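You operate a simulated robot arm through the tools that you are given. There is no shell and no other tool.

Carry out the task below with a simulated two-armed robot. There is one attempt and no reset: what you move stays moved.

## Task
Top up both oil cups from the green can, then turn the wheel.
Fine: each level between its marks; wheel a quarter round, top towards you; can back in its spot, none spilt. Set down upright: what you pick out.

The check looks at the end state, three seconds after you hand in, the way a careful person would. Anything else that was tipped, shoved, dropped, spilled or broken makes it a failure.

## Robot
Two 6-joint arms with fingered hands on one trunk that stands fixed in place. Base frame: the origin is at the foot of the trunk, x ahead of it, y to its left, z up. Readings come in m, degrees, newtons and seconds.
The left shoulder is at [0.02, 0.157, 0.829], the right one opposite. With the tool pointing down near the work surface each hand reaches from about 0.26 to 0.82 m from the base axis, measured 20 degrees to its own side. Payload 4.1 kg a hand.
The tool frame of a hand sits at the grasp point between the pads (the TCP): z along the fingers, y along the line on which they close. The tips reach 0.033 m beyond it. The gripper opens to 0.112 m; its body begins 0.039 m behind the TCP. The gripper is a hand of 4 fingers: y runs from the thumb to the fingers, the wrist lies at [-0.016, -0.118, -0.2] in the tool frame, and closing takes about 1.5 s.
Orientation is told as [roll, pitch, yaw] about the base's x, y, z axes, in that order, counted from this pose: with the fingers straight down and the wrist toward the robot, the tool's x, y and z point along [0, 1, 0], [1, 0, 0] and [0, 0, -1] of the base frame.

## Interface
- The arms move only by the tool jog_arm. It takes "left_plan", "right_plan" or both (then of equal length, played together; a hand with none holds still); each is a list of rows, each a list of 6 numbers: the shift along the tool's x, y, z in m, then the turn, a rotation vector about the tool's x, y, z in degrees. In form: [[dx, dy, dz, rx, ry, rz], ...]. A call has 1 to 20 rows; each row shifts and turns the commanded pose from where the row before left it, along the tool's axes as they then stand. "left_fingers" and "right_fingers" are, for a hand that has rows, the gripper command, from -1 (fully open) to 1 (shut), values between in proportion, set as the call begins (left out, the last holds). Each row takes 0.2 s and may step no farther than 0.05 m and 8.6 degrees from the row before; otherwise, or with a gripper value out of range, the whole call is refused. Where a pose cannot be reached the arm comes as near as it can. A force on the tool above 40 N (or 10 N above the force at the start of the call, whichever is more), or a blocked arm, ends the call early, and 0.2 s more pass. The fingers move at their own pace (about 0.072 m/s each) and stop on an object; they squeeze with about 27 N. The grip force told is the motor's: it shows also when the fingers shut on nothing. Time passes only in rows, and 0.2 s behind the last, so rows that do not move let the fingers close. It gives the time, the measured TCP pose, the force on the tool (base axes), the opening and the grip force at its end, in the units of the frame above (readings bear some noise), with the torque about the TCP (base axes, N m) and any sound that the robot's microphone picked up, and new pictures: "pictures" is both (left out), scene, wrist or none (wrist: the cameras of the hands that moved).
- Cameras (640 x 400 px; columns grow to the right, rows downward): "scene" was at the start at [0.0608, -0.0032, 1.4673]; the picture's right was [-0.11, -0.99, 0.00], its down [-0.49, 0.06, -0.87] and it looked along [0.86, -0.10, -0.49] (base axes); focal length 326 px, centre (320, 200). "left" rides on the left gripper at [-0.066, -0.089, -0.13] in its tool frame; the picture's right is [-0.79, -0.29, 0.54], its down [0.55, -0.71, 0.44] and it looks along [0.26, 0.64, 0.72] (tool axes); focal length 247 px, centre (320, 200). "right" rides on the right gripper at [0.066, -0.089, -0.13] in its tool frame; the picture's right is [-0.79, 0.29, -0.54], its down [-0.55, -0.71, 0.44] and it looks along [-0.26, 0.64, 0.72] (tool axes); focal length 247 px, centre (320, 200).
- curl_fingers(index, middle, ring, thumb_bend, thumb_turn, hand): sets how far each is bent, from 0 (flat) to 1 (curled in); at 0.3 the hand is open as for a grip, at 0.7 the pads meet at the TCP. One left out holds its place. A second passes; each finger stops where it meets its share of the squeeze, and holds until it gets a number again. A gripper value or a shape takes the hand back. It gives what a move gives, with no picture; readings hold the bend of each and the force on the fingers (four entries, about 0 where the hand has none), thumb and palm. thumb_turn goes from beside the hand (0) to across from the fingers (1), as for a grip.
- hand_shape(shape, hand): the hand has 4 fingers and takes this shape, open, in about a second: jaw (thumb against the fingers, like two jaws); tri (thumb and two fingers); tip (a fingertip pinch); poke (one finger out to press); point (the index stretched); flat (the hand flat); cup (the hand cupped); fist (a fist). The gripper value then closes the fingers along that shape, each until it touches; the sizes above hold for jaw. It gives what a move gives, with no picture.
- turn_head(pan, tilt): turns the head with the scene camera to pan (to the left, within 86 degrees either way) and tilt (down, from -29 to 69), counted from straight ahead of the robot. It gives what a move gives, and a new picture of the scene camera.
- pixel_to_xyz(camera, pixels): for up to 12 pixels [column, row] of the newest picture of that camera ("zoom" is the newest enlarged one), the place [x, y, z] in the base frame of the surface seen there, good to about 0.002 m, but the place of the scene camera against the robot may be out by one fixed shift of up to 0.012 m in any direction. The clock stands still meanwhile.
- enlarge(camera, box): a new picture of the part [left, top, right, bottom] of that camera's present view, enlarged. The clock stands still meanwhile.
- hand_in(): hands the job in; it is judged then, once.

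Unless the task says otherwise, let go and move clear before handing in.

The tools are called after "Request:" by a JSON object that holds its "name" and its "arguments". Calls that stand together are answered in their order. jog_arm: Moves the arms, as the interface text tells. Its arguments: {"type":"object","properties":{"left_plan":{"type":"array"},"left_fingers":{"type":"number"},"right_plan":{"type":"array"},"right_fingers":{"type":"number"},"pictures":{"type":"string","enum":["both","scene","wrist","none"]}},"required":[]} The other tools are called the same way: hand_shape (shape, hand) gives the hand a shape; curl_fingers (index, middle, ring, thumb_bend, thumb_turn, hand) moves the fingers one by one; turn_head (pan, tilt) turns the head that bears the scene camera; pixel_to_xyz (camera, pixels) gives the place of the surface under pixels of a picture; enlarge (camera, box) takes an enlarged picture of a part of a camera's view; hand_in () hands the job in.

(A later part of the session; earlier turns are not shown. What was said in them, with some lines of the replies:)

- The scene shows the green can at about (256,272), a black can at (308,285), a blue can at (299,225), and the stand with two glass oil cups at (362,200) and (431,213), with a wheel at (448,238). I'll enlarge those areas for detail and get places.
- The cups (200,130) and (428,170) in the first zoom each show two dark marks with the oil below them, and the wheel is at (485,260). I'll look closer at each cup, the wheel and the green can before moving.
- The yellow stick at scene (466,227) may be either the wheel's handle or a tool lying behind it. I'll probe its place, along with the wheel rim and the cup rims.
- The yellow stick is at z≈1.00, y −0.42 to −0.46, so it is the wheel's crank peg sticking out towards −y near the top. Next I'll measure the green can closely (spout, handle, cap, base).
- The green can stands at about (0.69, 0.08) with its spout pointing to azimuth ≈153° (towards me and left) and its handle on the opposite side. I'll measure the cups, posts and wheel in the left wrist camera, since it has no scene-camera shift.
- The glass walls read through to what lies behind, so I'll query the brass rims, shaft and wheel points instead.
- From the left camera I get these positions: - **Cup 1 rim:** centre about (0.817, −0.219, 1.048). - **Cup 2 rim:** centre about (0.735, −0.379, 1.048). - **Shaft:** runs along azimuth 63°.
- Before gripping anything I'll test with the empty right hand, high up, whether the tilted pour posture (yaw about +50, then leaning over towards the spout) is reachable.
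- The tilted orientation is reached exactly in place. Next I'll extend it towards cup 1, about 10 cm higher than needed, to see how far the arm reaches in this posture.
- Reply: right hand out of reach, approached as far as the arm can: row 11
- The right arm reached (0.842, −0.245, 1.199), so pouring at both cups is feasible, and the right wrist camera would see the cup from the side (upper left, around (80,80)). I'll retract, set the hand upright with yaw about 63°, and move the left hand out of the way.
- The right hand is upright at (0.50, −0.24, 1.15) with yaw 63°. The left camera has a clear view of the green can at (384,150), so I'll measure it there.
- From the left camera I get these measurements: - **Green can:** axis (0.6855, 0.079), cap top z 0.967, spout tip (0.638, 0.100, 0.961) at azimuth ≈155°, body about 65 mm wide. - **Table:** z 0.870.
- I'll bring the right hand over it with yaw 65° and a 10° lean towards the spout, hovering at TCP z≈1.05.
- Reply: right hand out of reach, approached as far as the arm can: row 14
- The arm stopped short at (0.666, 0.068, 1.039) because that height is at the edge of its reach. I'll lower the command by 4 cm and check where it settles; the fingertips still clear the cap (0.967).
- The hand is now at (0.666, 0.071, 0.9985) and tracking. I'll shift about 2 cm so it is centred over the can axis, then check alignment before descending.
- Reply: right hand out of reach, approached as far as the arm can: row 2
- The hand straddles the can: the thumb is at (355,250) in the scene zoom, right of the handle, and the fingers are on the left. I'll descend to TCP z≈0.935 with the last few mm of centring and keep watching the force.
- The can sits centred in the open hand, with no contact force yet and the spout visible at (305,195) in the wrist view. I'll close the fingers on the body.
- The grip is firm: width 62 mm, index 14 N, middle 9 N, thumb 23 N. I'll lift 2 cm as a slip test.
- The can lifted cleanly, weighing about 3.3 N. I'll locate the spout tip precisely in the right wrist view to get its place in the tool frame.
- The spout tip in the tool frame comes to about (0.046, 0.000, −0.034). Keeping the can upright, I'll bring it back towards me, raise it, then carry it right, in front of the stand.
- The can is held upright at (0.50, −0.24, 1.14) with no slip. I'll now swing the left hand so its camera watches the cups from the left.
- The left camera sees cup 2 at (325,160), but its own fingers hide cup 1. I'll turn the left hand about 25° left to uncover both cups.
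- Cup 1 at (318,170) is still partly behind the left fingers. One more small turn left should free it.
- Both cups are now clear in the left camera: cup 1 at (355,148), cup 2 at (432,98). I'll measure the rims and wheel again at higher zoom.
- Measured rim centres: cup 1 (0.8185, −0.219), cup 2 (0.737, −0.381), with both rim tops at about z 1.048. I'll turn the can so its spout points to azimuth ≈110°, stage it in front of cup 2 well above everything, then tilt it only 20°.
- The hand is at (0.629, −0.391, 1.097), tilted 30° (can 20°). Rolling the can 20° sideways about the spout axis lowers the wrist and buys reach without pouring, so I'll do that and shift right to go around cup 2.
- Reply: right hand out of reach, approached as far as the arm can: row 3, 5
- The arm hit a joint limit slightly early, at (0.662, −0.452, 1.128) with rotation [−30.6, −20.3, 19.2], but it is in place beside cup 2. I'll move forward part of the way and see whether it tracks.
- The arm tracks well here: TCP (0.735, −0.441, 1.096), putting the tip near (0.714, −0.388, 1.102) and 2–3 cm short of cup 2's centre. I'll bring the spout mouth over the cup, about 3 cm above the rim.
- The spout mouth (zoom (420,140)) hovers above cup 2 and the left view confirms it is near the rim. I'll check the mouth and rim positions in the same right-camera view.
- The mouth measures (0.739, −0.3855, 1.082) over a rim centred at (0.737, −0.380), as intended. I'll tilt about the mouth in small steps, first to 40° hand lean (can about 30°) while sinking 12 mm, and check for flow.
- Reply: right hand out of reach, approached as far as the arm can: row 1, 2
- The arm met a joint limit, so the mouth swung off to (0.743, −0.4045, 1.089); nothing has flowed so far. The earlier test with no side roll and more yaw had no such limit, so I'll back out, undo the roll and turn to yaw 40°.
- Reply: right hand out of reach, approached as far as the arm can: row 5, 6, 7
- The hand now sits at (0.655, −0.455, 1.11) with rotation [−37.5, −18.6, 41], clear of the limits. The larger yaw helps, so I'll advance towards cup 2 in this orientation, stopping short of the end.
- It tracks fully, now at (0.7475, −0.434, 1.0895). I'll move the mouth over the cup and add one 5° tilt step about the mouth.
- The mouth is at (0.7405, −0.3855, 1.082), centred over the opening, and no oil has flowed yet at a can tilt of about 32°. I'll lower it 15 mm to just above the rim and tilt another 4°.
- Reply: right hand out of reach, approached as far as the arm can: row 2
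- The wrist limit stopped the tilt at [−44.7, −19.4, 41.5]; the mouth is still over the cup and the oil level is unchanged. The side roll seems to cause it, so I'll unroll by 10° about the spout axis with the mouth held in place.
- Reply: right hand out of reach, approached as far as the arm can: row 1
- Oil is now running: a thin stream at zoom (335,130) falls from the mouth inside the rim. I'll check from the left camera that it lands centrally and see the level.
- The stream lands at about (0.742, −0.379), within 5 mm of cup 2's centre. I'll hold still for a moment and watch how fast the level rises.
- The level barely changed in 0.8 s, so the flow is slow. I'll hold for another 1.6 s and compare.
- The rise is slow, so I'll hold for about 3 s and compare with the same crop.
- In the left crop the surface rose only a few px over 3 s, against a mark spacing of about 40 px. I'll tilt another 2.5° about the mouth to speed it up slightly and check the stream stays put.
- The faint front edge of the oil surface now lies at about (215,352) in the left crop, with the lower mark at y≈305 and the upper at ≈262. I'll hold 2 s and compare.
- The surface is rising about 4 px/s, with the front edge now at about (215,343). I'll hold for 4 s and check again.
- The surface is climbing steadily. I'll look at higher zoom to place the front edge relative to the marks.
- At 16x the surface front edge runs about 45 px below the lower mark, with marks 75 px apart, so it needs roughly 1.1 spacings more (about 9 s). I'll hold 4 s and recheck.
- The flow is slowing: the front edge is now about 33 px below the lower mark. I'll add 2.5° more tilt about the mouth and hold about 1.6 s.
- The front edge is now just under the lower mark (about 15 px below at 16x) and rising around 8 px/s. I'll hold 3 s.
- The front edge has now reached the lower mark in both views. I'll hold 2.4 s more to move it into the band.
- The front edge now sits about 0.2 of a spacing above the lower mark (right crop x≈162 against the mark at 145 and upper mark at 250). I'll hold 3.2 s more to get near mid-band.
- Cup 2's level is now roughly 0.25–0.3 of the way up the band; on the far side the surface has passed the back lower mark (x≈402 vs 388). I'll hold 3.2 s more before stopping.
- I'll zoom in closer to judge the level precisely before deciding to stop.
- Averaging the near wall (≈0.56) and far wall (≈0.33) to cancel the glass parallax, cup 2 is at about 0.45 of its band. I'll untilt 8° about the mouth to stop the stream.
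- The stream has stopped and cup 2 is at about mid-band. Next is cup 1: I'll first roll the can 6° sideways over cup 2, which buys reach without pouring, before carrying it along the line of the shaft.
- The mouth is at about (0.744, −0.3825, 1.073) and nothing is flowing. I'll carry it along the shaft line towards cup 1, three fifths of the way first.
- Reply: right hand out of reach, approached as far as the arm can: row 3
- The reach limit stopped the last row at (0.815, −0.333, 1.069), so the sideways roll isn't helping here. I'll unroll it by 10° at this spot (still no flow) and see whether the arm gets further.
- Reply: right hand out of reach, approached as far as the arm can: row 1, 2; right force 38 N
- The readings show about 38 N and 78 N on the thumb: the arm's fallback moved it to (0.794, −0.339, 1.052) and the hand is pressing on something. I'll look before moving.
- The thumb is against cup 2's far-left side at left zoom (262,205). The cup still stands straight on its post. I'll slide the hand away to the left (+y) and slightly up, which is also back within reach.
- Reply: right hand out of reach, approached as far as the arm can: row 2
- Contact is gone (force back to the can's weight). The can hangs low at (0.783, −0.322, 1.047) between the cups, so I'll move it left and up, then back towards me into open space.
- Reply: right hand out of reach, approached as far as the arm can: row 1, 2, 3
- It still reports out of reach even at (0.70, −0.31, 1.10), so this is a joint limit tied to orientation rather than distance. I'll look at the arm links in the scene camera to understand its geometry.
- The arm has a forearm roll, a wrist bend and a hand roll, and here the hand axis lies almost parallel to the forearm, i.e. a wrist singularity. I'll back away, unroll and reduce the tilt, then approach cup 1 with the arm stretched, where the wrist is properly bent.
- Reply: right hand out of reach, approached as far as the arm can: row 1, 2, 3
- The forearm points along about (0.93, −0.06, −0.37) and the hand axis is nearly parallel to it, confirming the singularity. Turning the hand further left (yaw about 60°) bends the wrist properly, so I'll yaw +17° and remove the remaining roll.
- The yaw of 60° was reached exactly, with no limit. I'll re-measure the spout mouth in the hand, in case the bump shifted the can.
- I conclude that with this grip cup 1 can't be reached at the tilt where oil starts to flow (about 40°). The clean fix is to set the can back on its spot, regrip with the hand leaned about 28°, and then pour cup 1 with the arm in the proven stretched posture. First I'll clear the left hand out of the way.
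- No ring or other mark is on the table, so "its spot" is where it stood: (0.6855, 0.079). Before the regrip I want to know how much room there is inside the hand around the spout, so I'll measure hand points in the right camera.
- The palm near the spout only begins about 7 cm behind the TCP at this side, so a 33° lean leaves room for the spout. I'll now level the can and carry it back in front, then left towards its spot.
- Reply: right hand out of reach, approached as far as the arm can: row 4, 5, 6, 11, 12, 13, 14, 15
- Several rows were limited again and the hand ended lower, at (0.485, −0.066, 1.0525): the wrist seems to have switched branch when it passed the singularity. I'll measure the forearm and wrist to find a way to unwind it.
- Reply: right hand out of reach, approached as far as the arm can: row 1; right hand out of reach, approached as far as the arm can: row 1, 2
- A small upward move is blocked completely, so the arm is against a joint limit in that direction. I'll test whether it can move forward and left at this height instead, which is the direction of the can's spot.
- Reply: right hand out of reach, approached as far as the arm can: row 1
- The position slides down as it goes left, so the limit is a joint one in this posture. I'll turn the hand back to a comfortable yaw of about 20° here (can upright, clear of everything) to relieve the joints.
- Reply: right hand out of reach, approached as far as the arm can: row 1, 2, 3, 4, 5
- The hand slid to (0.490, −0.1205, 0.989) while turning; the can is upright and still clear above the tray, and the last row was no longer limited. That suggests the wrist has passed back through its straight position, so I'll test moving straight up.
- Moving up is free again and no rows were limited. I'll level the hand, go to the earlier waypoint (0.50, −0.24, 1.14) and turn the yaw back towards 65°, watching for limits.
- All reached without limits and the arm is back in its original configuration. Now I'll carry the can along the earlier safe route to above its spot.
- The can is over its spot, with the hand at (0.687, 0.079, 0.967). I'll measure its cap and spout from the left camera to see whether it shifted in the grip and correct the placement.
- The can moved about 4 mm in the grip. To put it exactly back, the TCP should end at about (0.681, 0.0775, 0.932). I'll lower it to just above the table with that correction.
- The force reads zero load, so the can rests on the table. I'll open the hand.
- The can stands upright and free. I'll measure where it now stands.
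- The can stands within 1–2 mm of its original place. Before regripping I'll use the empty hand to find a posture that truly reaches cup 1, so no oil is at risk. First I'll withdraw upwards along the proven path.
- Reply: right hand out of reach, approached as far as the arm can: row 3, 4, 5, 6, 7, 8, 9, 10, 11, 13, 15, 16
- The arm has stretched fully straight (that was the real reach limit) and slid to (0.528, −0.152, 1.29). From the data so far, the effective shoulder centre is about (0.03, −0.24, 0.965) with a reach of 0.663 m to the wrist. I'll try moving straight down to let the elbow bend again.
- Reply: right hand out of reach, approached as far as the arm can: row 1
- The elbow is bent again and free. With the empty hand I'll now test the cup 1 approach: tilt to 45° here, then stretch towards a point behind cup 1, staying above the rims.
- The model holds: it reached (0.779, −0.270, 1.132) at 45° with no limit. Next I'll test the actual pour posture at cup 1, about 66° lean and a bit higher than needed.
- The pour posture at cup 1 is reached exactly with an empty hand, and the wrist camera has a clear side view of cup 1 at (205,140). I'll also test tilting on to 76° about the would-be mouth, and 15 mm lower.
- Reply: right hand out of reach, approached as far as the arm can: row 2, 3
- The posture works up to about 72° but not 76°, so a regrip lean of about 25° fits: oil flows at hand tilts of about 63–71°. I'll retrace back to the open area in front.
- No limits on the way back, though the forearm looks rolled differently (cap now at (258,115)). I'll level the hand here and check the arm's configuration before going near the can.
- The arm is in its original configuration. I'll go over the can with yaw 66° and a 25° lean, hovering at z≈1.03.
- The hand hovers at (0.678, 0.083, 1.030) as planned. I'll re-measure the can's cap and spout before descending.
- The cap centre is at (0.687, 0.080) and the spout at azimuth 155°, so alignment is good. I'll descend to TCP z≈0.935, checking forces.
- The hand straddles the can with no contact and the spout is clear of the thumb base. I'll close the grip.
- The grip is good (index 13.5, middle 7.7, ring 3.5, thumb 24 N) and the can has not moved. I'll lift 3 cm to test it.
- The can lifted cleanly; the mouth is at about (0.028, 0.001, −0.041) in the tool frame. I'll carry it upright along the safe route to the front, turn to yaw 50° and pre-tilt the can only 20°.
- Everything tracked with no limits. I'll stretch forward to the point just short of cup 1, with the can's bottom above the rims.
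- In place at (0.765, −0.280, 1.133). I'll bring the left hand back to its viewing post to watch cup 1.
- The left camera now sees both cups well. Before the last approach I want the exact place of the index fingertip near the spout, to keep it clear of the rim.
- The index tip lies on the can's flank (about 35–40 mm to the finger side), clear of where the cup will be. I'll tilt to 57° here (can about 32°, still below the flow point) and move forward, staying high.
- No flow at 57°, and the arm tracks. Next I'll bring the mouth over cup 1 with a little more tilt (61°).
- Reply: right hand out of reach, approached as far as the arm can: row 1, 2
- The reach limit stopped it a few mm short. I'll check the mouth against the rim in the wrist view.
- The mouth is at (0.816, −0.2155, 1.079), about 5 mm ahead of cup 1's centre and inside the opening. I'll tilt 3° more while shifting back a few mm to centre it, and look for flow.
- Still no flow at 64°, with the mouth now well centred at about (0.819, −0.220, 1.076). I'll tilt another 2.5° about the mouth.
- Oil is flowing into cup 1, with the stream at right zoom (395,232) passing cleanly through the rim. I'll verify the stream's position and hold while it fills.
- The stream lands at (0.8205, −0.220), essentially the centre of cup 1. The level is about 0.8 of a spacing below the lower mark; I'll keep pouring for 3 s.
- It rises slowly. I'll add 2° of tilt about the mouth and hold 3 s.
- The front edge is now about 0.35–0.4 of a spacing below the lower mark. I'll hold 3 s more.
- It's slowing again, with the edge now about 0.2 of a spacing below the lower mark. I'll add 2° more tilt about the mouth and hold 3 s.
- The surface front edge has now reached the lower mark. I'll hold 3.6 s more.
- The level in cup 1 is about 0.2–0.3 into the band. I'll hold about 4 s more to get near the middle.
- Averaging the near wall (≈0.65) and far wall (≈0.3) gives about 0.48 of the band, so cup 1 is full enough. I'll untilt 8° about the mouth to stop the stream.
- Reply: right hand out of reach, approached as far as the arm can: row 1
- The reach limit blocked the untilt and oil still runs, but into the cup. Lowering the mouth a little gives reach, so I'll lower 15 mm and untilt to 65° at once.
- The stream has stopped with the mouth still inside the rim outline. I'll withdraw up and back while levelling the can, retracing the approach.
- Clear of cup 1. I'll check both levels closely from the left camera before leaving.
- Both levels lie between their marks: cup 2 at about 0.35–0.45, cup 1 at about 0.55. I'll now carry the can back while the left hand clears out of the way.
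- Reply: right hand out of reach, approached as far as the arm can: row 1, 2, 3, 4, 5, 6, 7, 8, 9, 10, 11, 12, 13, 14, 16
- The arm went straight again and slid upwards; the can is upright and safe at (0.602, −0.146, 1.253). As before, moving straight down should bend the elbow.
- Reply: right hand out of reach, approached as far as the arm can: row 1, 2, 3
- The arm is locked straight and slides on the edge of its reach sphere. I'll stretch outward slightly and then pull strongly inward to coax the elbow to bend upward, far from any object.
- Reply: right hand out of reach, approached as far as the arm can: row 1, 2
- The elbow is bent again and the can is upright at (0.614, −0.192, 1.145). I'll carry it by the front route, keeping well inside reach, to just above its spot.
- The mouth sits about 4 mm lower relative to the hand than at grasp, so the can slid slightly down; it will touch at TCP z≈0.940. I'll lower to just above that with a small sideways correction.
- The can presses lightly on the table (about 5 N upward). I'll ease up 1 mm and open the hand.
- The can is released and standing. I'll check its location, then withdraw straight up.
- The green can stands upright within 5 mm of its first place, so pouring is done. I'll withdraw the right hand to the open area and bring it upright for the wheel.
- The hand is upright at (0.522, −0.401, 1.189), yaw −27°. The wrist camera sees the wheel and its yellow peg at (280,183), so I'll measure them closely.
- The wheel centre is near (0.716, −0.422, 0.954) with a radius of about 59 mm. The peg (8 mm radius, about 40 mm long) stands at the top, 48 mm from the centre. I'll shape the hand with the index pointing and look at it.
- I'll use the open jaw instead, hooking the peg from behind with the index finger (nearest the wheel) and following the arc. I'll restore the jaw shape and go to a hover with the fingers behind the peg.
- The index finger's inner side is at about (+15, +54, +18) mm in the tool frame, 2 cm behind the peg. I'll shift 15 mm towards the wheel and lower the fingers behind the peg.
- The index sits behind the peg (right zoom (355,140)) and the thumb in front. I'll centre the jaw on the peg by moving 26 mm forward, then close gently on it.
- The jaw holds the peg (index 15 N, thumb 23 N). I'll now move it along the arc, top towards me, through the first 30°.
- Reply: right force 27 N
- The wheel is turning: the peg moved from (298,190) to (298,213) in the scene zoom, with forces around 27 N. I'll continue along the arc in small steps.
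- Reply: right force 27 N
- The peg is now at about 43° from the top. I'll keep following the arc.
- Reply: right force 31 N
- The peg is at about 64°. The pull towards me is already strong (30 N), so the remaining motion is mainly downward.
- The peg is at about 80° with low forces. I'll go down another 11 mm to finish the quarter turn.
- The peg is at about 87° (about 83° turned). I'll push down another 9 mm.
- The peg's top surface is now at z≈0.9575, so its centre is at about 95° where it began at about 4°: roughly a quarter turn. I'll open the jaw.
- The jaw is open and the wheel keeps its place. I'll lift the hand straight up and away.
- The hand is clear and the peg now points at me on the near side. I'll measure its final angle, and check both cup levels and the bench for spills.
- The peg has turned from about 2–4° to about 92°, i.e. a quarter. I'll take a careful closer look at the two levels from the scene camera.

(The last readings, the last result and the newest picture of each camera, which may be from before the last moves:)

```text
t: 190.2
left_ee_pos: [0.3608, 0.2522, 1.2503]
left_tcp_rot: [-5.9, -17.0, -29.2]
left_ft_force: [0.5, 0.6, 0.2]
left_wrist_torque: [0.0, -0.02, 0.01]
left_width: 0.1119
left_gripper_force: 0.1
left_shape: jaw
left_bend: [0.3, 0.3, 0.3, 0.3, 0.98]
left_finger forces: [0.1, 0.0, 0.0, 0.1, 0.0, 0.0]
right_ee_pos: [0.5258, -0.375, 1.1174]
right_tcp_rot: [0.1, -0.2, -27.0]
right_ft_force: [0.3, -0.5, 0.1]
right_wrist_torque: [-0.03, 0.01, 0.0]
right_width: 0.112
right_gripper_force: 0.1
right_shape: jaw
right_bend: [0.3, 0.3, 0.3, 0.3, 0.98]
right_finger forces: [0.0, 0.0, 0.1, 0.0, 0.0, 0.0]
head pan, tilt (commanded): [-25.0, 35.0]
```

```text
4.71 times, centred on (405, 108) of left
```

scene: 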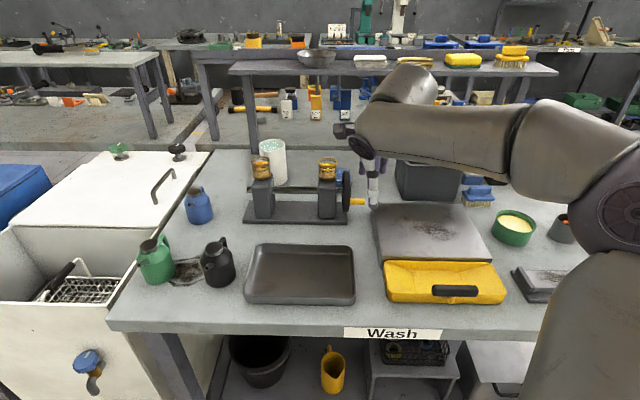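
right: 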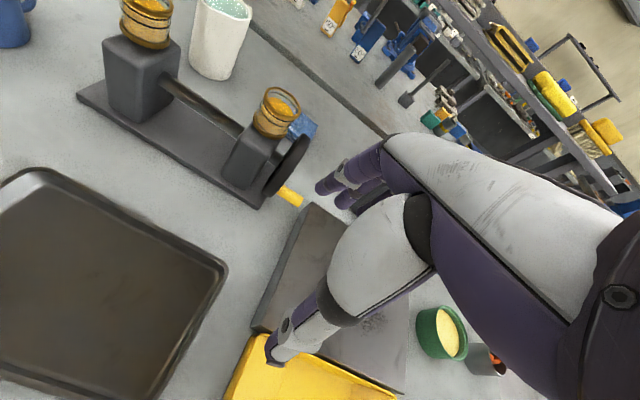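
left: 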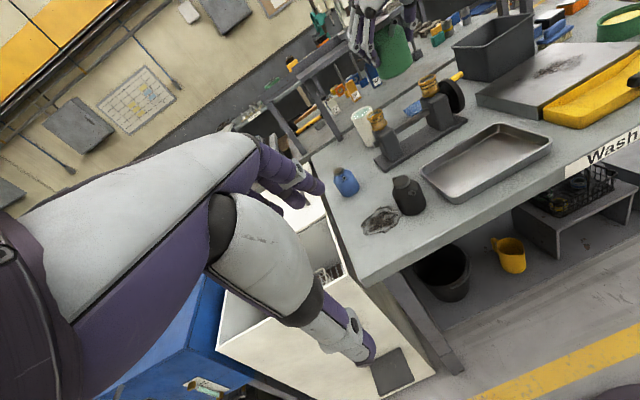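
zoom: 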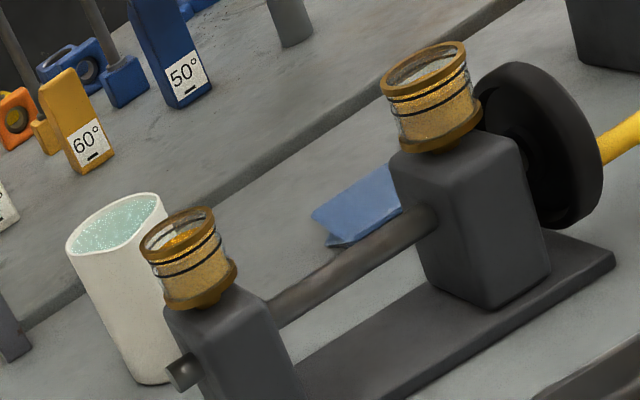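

Correcting for glass parallax, cup 1 sits at about 0.6 of its band and cup 2 at about 0.4. I'll verify that the stand and cups have not shifted, and look over the bench and cans once more.

Request:
{"name": "enlarge", "arguments": {"camera": "left", "box": [415, 65, 455, 105]}}

Request:
{"name": "pixel_to_xyz", "arguments": {"camera": "zoom", "pixels": [[60, 170], [270, 110], [165, 95], [180, 180], [120, 120], [250, 150]]}}

Request:
{"name": "enlarge", "arguments": {"camera": "scene", "box": [120, 170, 380, 310]}}

Request:
{"name": "pixel_to_xyz", "arguments": {"camera": "scene", "pixels": [[156, 245], [218, 243], [198, 195], [266, 172], [328, 172], [250, 222], [345, 222], [272, 145]]}}

```text
10.00 times, centred on (435, 85) of left
```

zoom: 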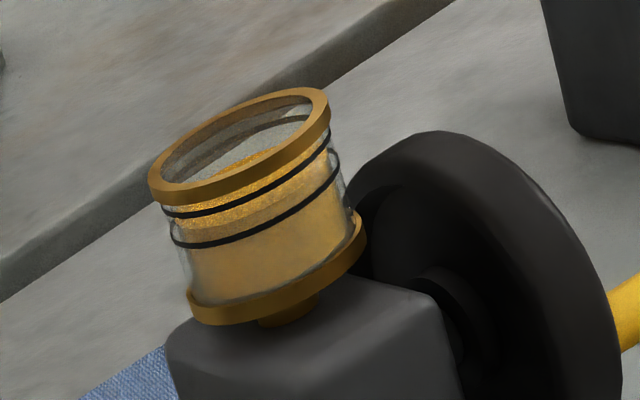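

```text
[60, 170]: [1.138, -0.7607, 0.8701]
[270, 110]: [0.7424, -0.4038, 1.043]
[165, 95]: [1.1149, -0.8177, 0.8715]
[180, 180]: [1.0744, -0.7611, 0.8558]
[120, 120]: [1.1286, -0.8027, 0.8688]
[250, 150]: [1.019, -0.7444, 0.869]
```

```text
2.46 times, centred on (250, 240) of scene
```

zoom: 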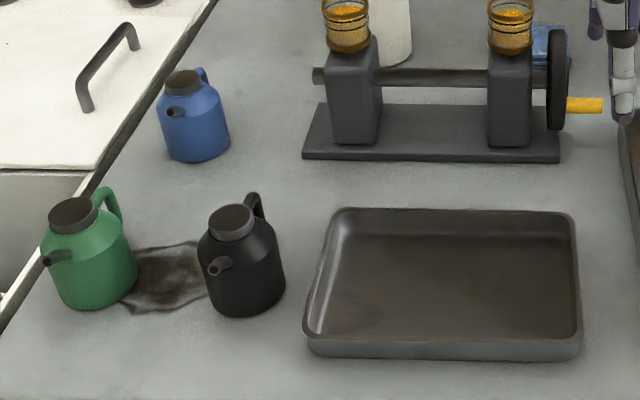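

```text
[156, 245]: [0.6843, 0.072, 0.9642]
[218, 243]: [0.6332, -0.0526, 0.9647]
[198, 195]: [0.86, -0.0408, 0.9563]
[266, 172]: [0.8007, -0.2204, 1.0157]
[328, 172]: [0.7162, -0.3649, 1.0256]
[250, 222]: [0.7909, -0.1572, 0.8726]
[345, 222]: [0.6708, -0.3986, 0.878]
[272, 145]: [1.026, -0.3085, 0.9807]
```

Request:
{"name": "enlarge", "arguments": {"camera": "left", "box": [415, 65, 455, 105]}}

Request:
{"name": "pixel_to_xyz", "arguments": {"camera": "zoom", "pixels": [[156, 185], [322, 102], [250, 93], [245, 175], [185, 135], [310, 130], [290, 295], [260, 375]]}}

Request:
{"name": "enlarge", "arguments": {"camera": "left", "box": [362, 100, 402, 140]}}

```text
10.00 times, centred on (435, 85) of left
```

zoom: 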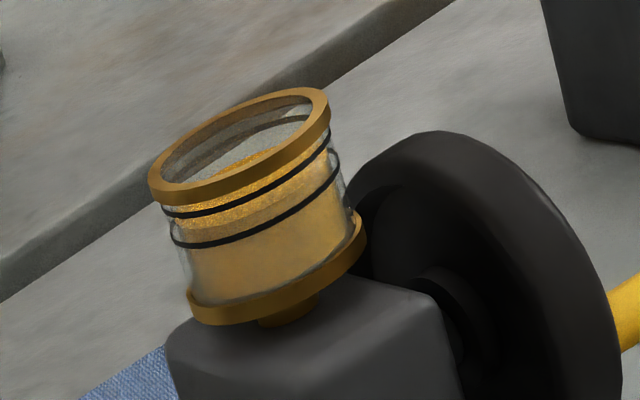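

```text
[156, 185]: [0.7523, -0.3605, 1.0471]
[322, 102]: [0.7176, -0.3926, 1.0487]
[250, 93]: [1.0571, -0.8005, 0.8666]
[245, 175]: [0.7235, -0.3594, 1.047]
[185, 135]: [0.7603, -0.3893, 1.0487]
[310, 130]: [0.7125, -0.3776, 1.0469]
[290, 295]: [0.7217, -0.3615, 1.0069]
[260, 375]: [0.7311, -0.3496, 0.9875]
```

```text
10.00 times, centred on (382, 120) of left
```

zoom: 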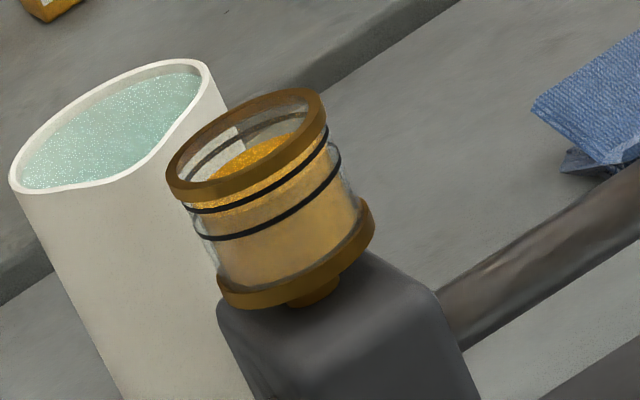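

The cup rims read the same as at the start, so nothing has shifted, and the cans and bench look clean. I'll move the right hand well clear before handing in.

Request:
{"name": "jog_arm", "arguments": {"right_plan": [[0.0054, -0.0308, -0.02, 0, 0, 0], [0.0054, -0.0308, -0.02, 0, 0, 0], [0.0054, -0.0308, -0.02, 0, 0, 0], [0.0054, -0.0308, -0.02, 0, 0, 0], [0, 0, 0, 0, 0, 0], [0, 0, 0, 0, 0, 0], [0, 0, 0, 0, 0, 0]], "pictures": "both"}}

Request:
{"name": "enlarge", "arguments": {"camera": "scene", "box": [110, 130, 390, 310]}}

```text
t: 191.8
left_ee_pos: [0.3614, 0.2523, 1.2518]
left_tcp_rot: [-5.9, -17.0, -29.1]
left_ft_force: [-0.1, 0.3, 0.1]
left_wrist_torque: [0.03, 0.01, -0.04]
left_width: 0.1117
left_gripper_force: 0.1
left_shape: jaw
left_bend: [0.3, 0.3, 0.3, 0.3, 0.98]
left_finger forces: [0.1, 0.1, 0.1, 0.0, 0.1, 0.0]
right_ee_pos: [0.4272, -0.2974, 1.1975]
right_tcp_rot: [0.1, -0.2, -26.9]
right_ft_force: [0.0, 0.7, 0.0]
right_wrist_torque: [-0.02, 0.0, 0.01]
right_width: 0.1119
right_gripper_force: 0.1
right_shape: jaw
right_bend: [0.3, 0.3, 0.3, 0.3, 0.98]
right_finger forces: [0.0, 0.0, 0.0, 0.0, 0.0, 0.0]
head pan, tilt (commanded): [-25.0, 35.0]
```

scene: 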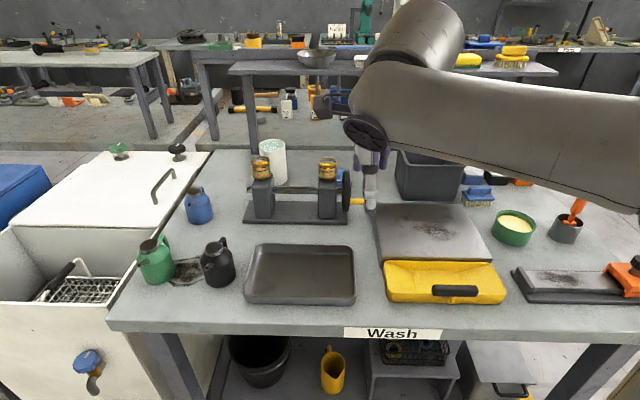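
right: 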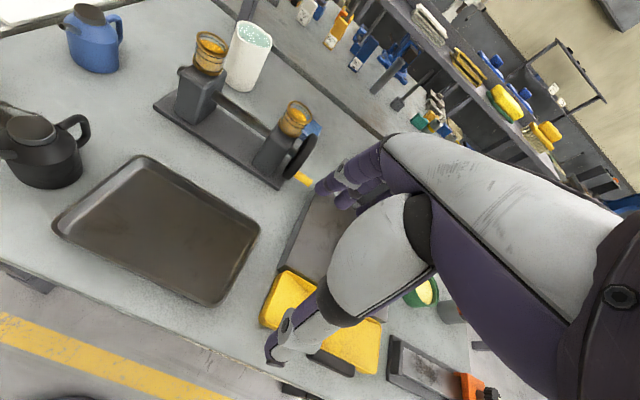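

```text
2.22 times, centred on (250, 220) of scene
```

zoom: 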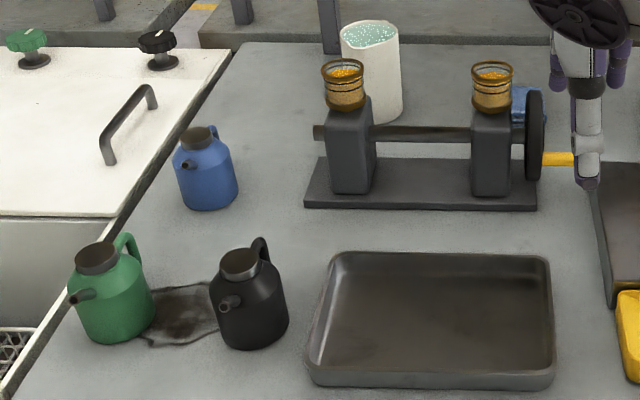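

The last pictures show both cups filled between their marks, the peg a quarter round on my side at (357,202), and the green can upright on its spot at (155,262). The bench is clean, nothing else has moved, and both hands are empty and clear, so I'm handing in.

Request:
{"name": "hand_in", "arguments": {}}

```text
The job is handed in.
```

The job is handed in: both oil cups are topped up from the green can, the wheel is turned, and the can is back on its spot. I don't have the check's verdict, so the figures below are my own camera readings.

- **Oil levels:** both are between their marks. The cup by the wheel is at about 0.4 of the gap between the marks, the other at about 0.6.
- **Wheel:** it has turned about 90°, top towards the robot, and it stayed put when I let go.
- **Green can:** it stands upright, about 5 mm from where it started.
- **Spills:** I saw no oil on the bench or stand in the final pictures.

- **Thumb bump:** partway through, the right thumb bumped the cup by the wheel with about 38 N. The rim measured in the same place afterwards (within about 1 mm).
- **Can set down once:** I also had to put the can back on its spot and regrip it to reach the second cup.
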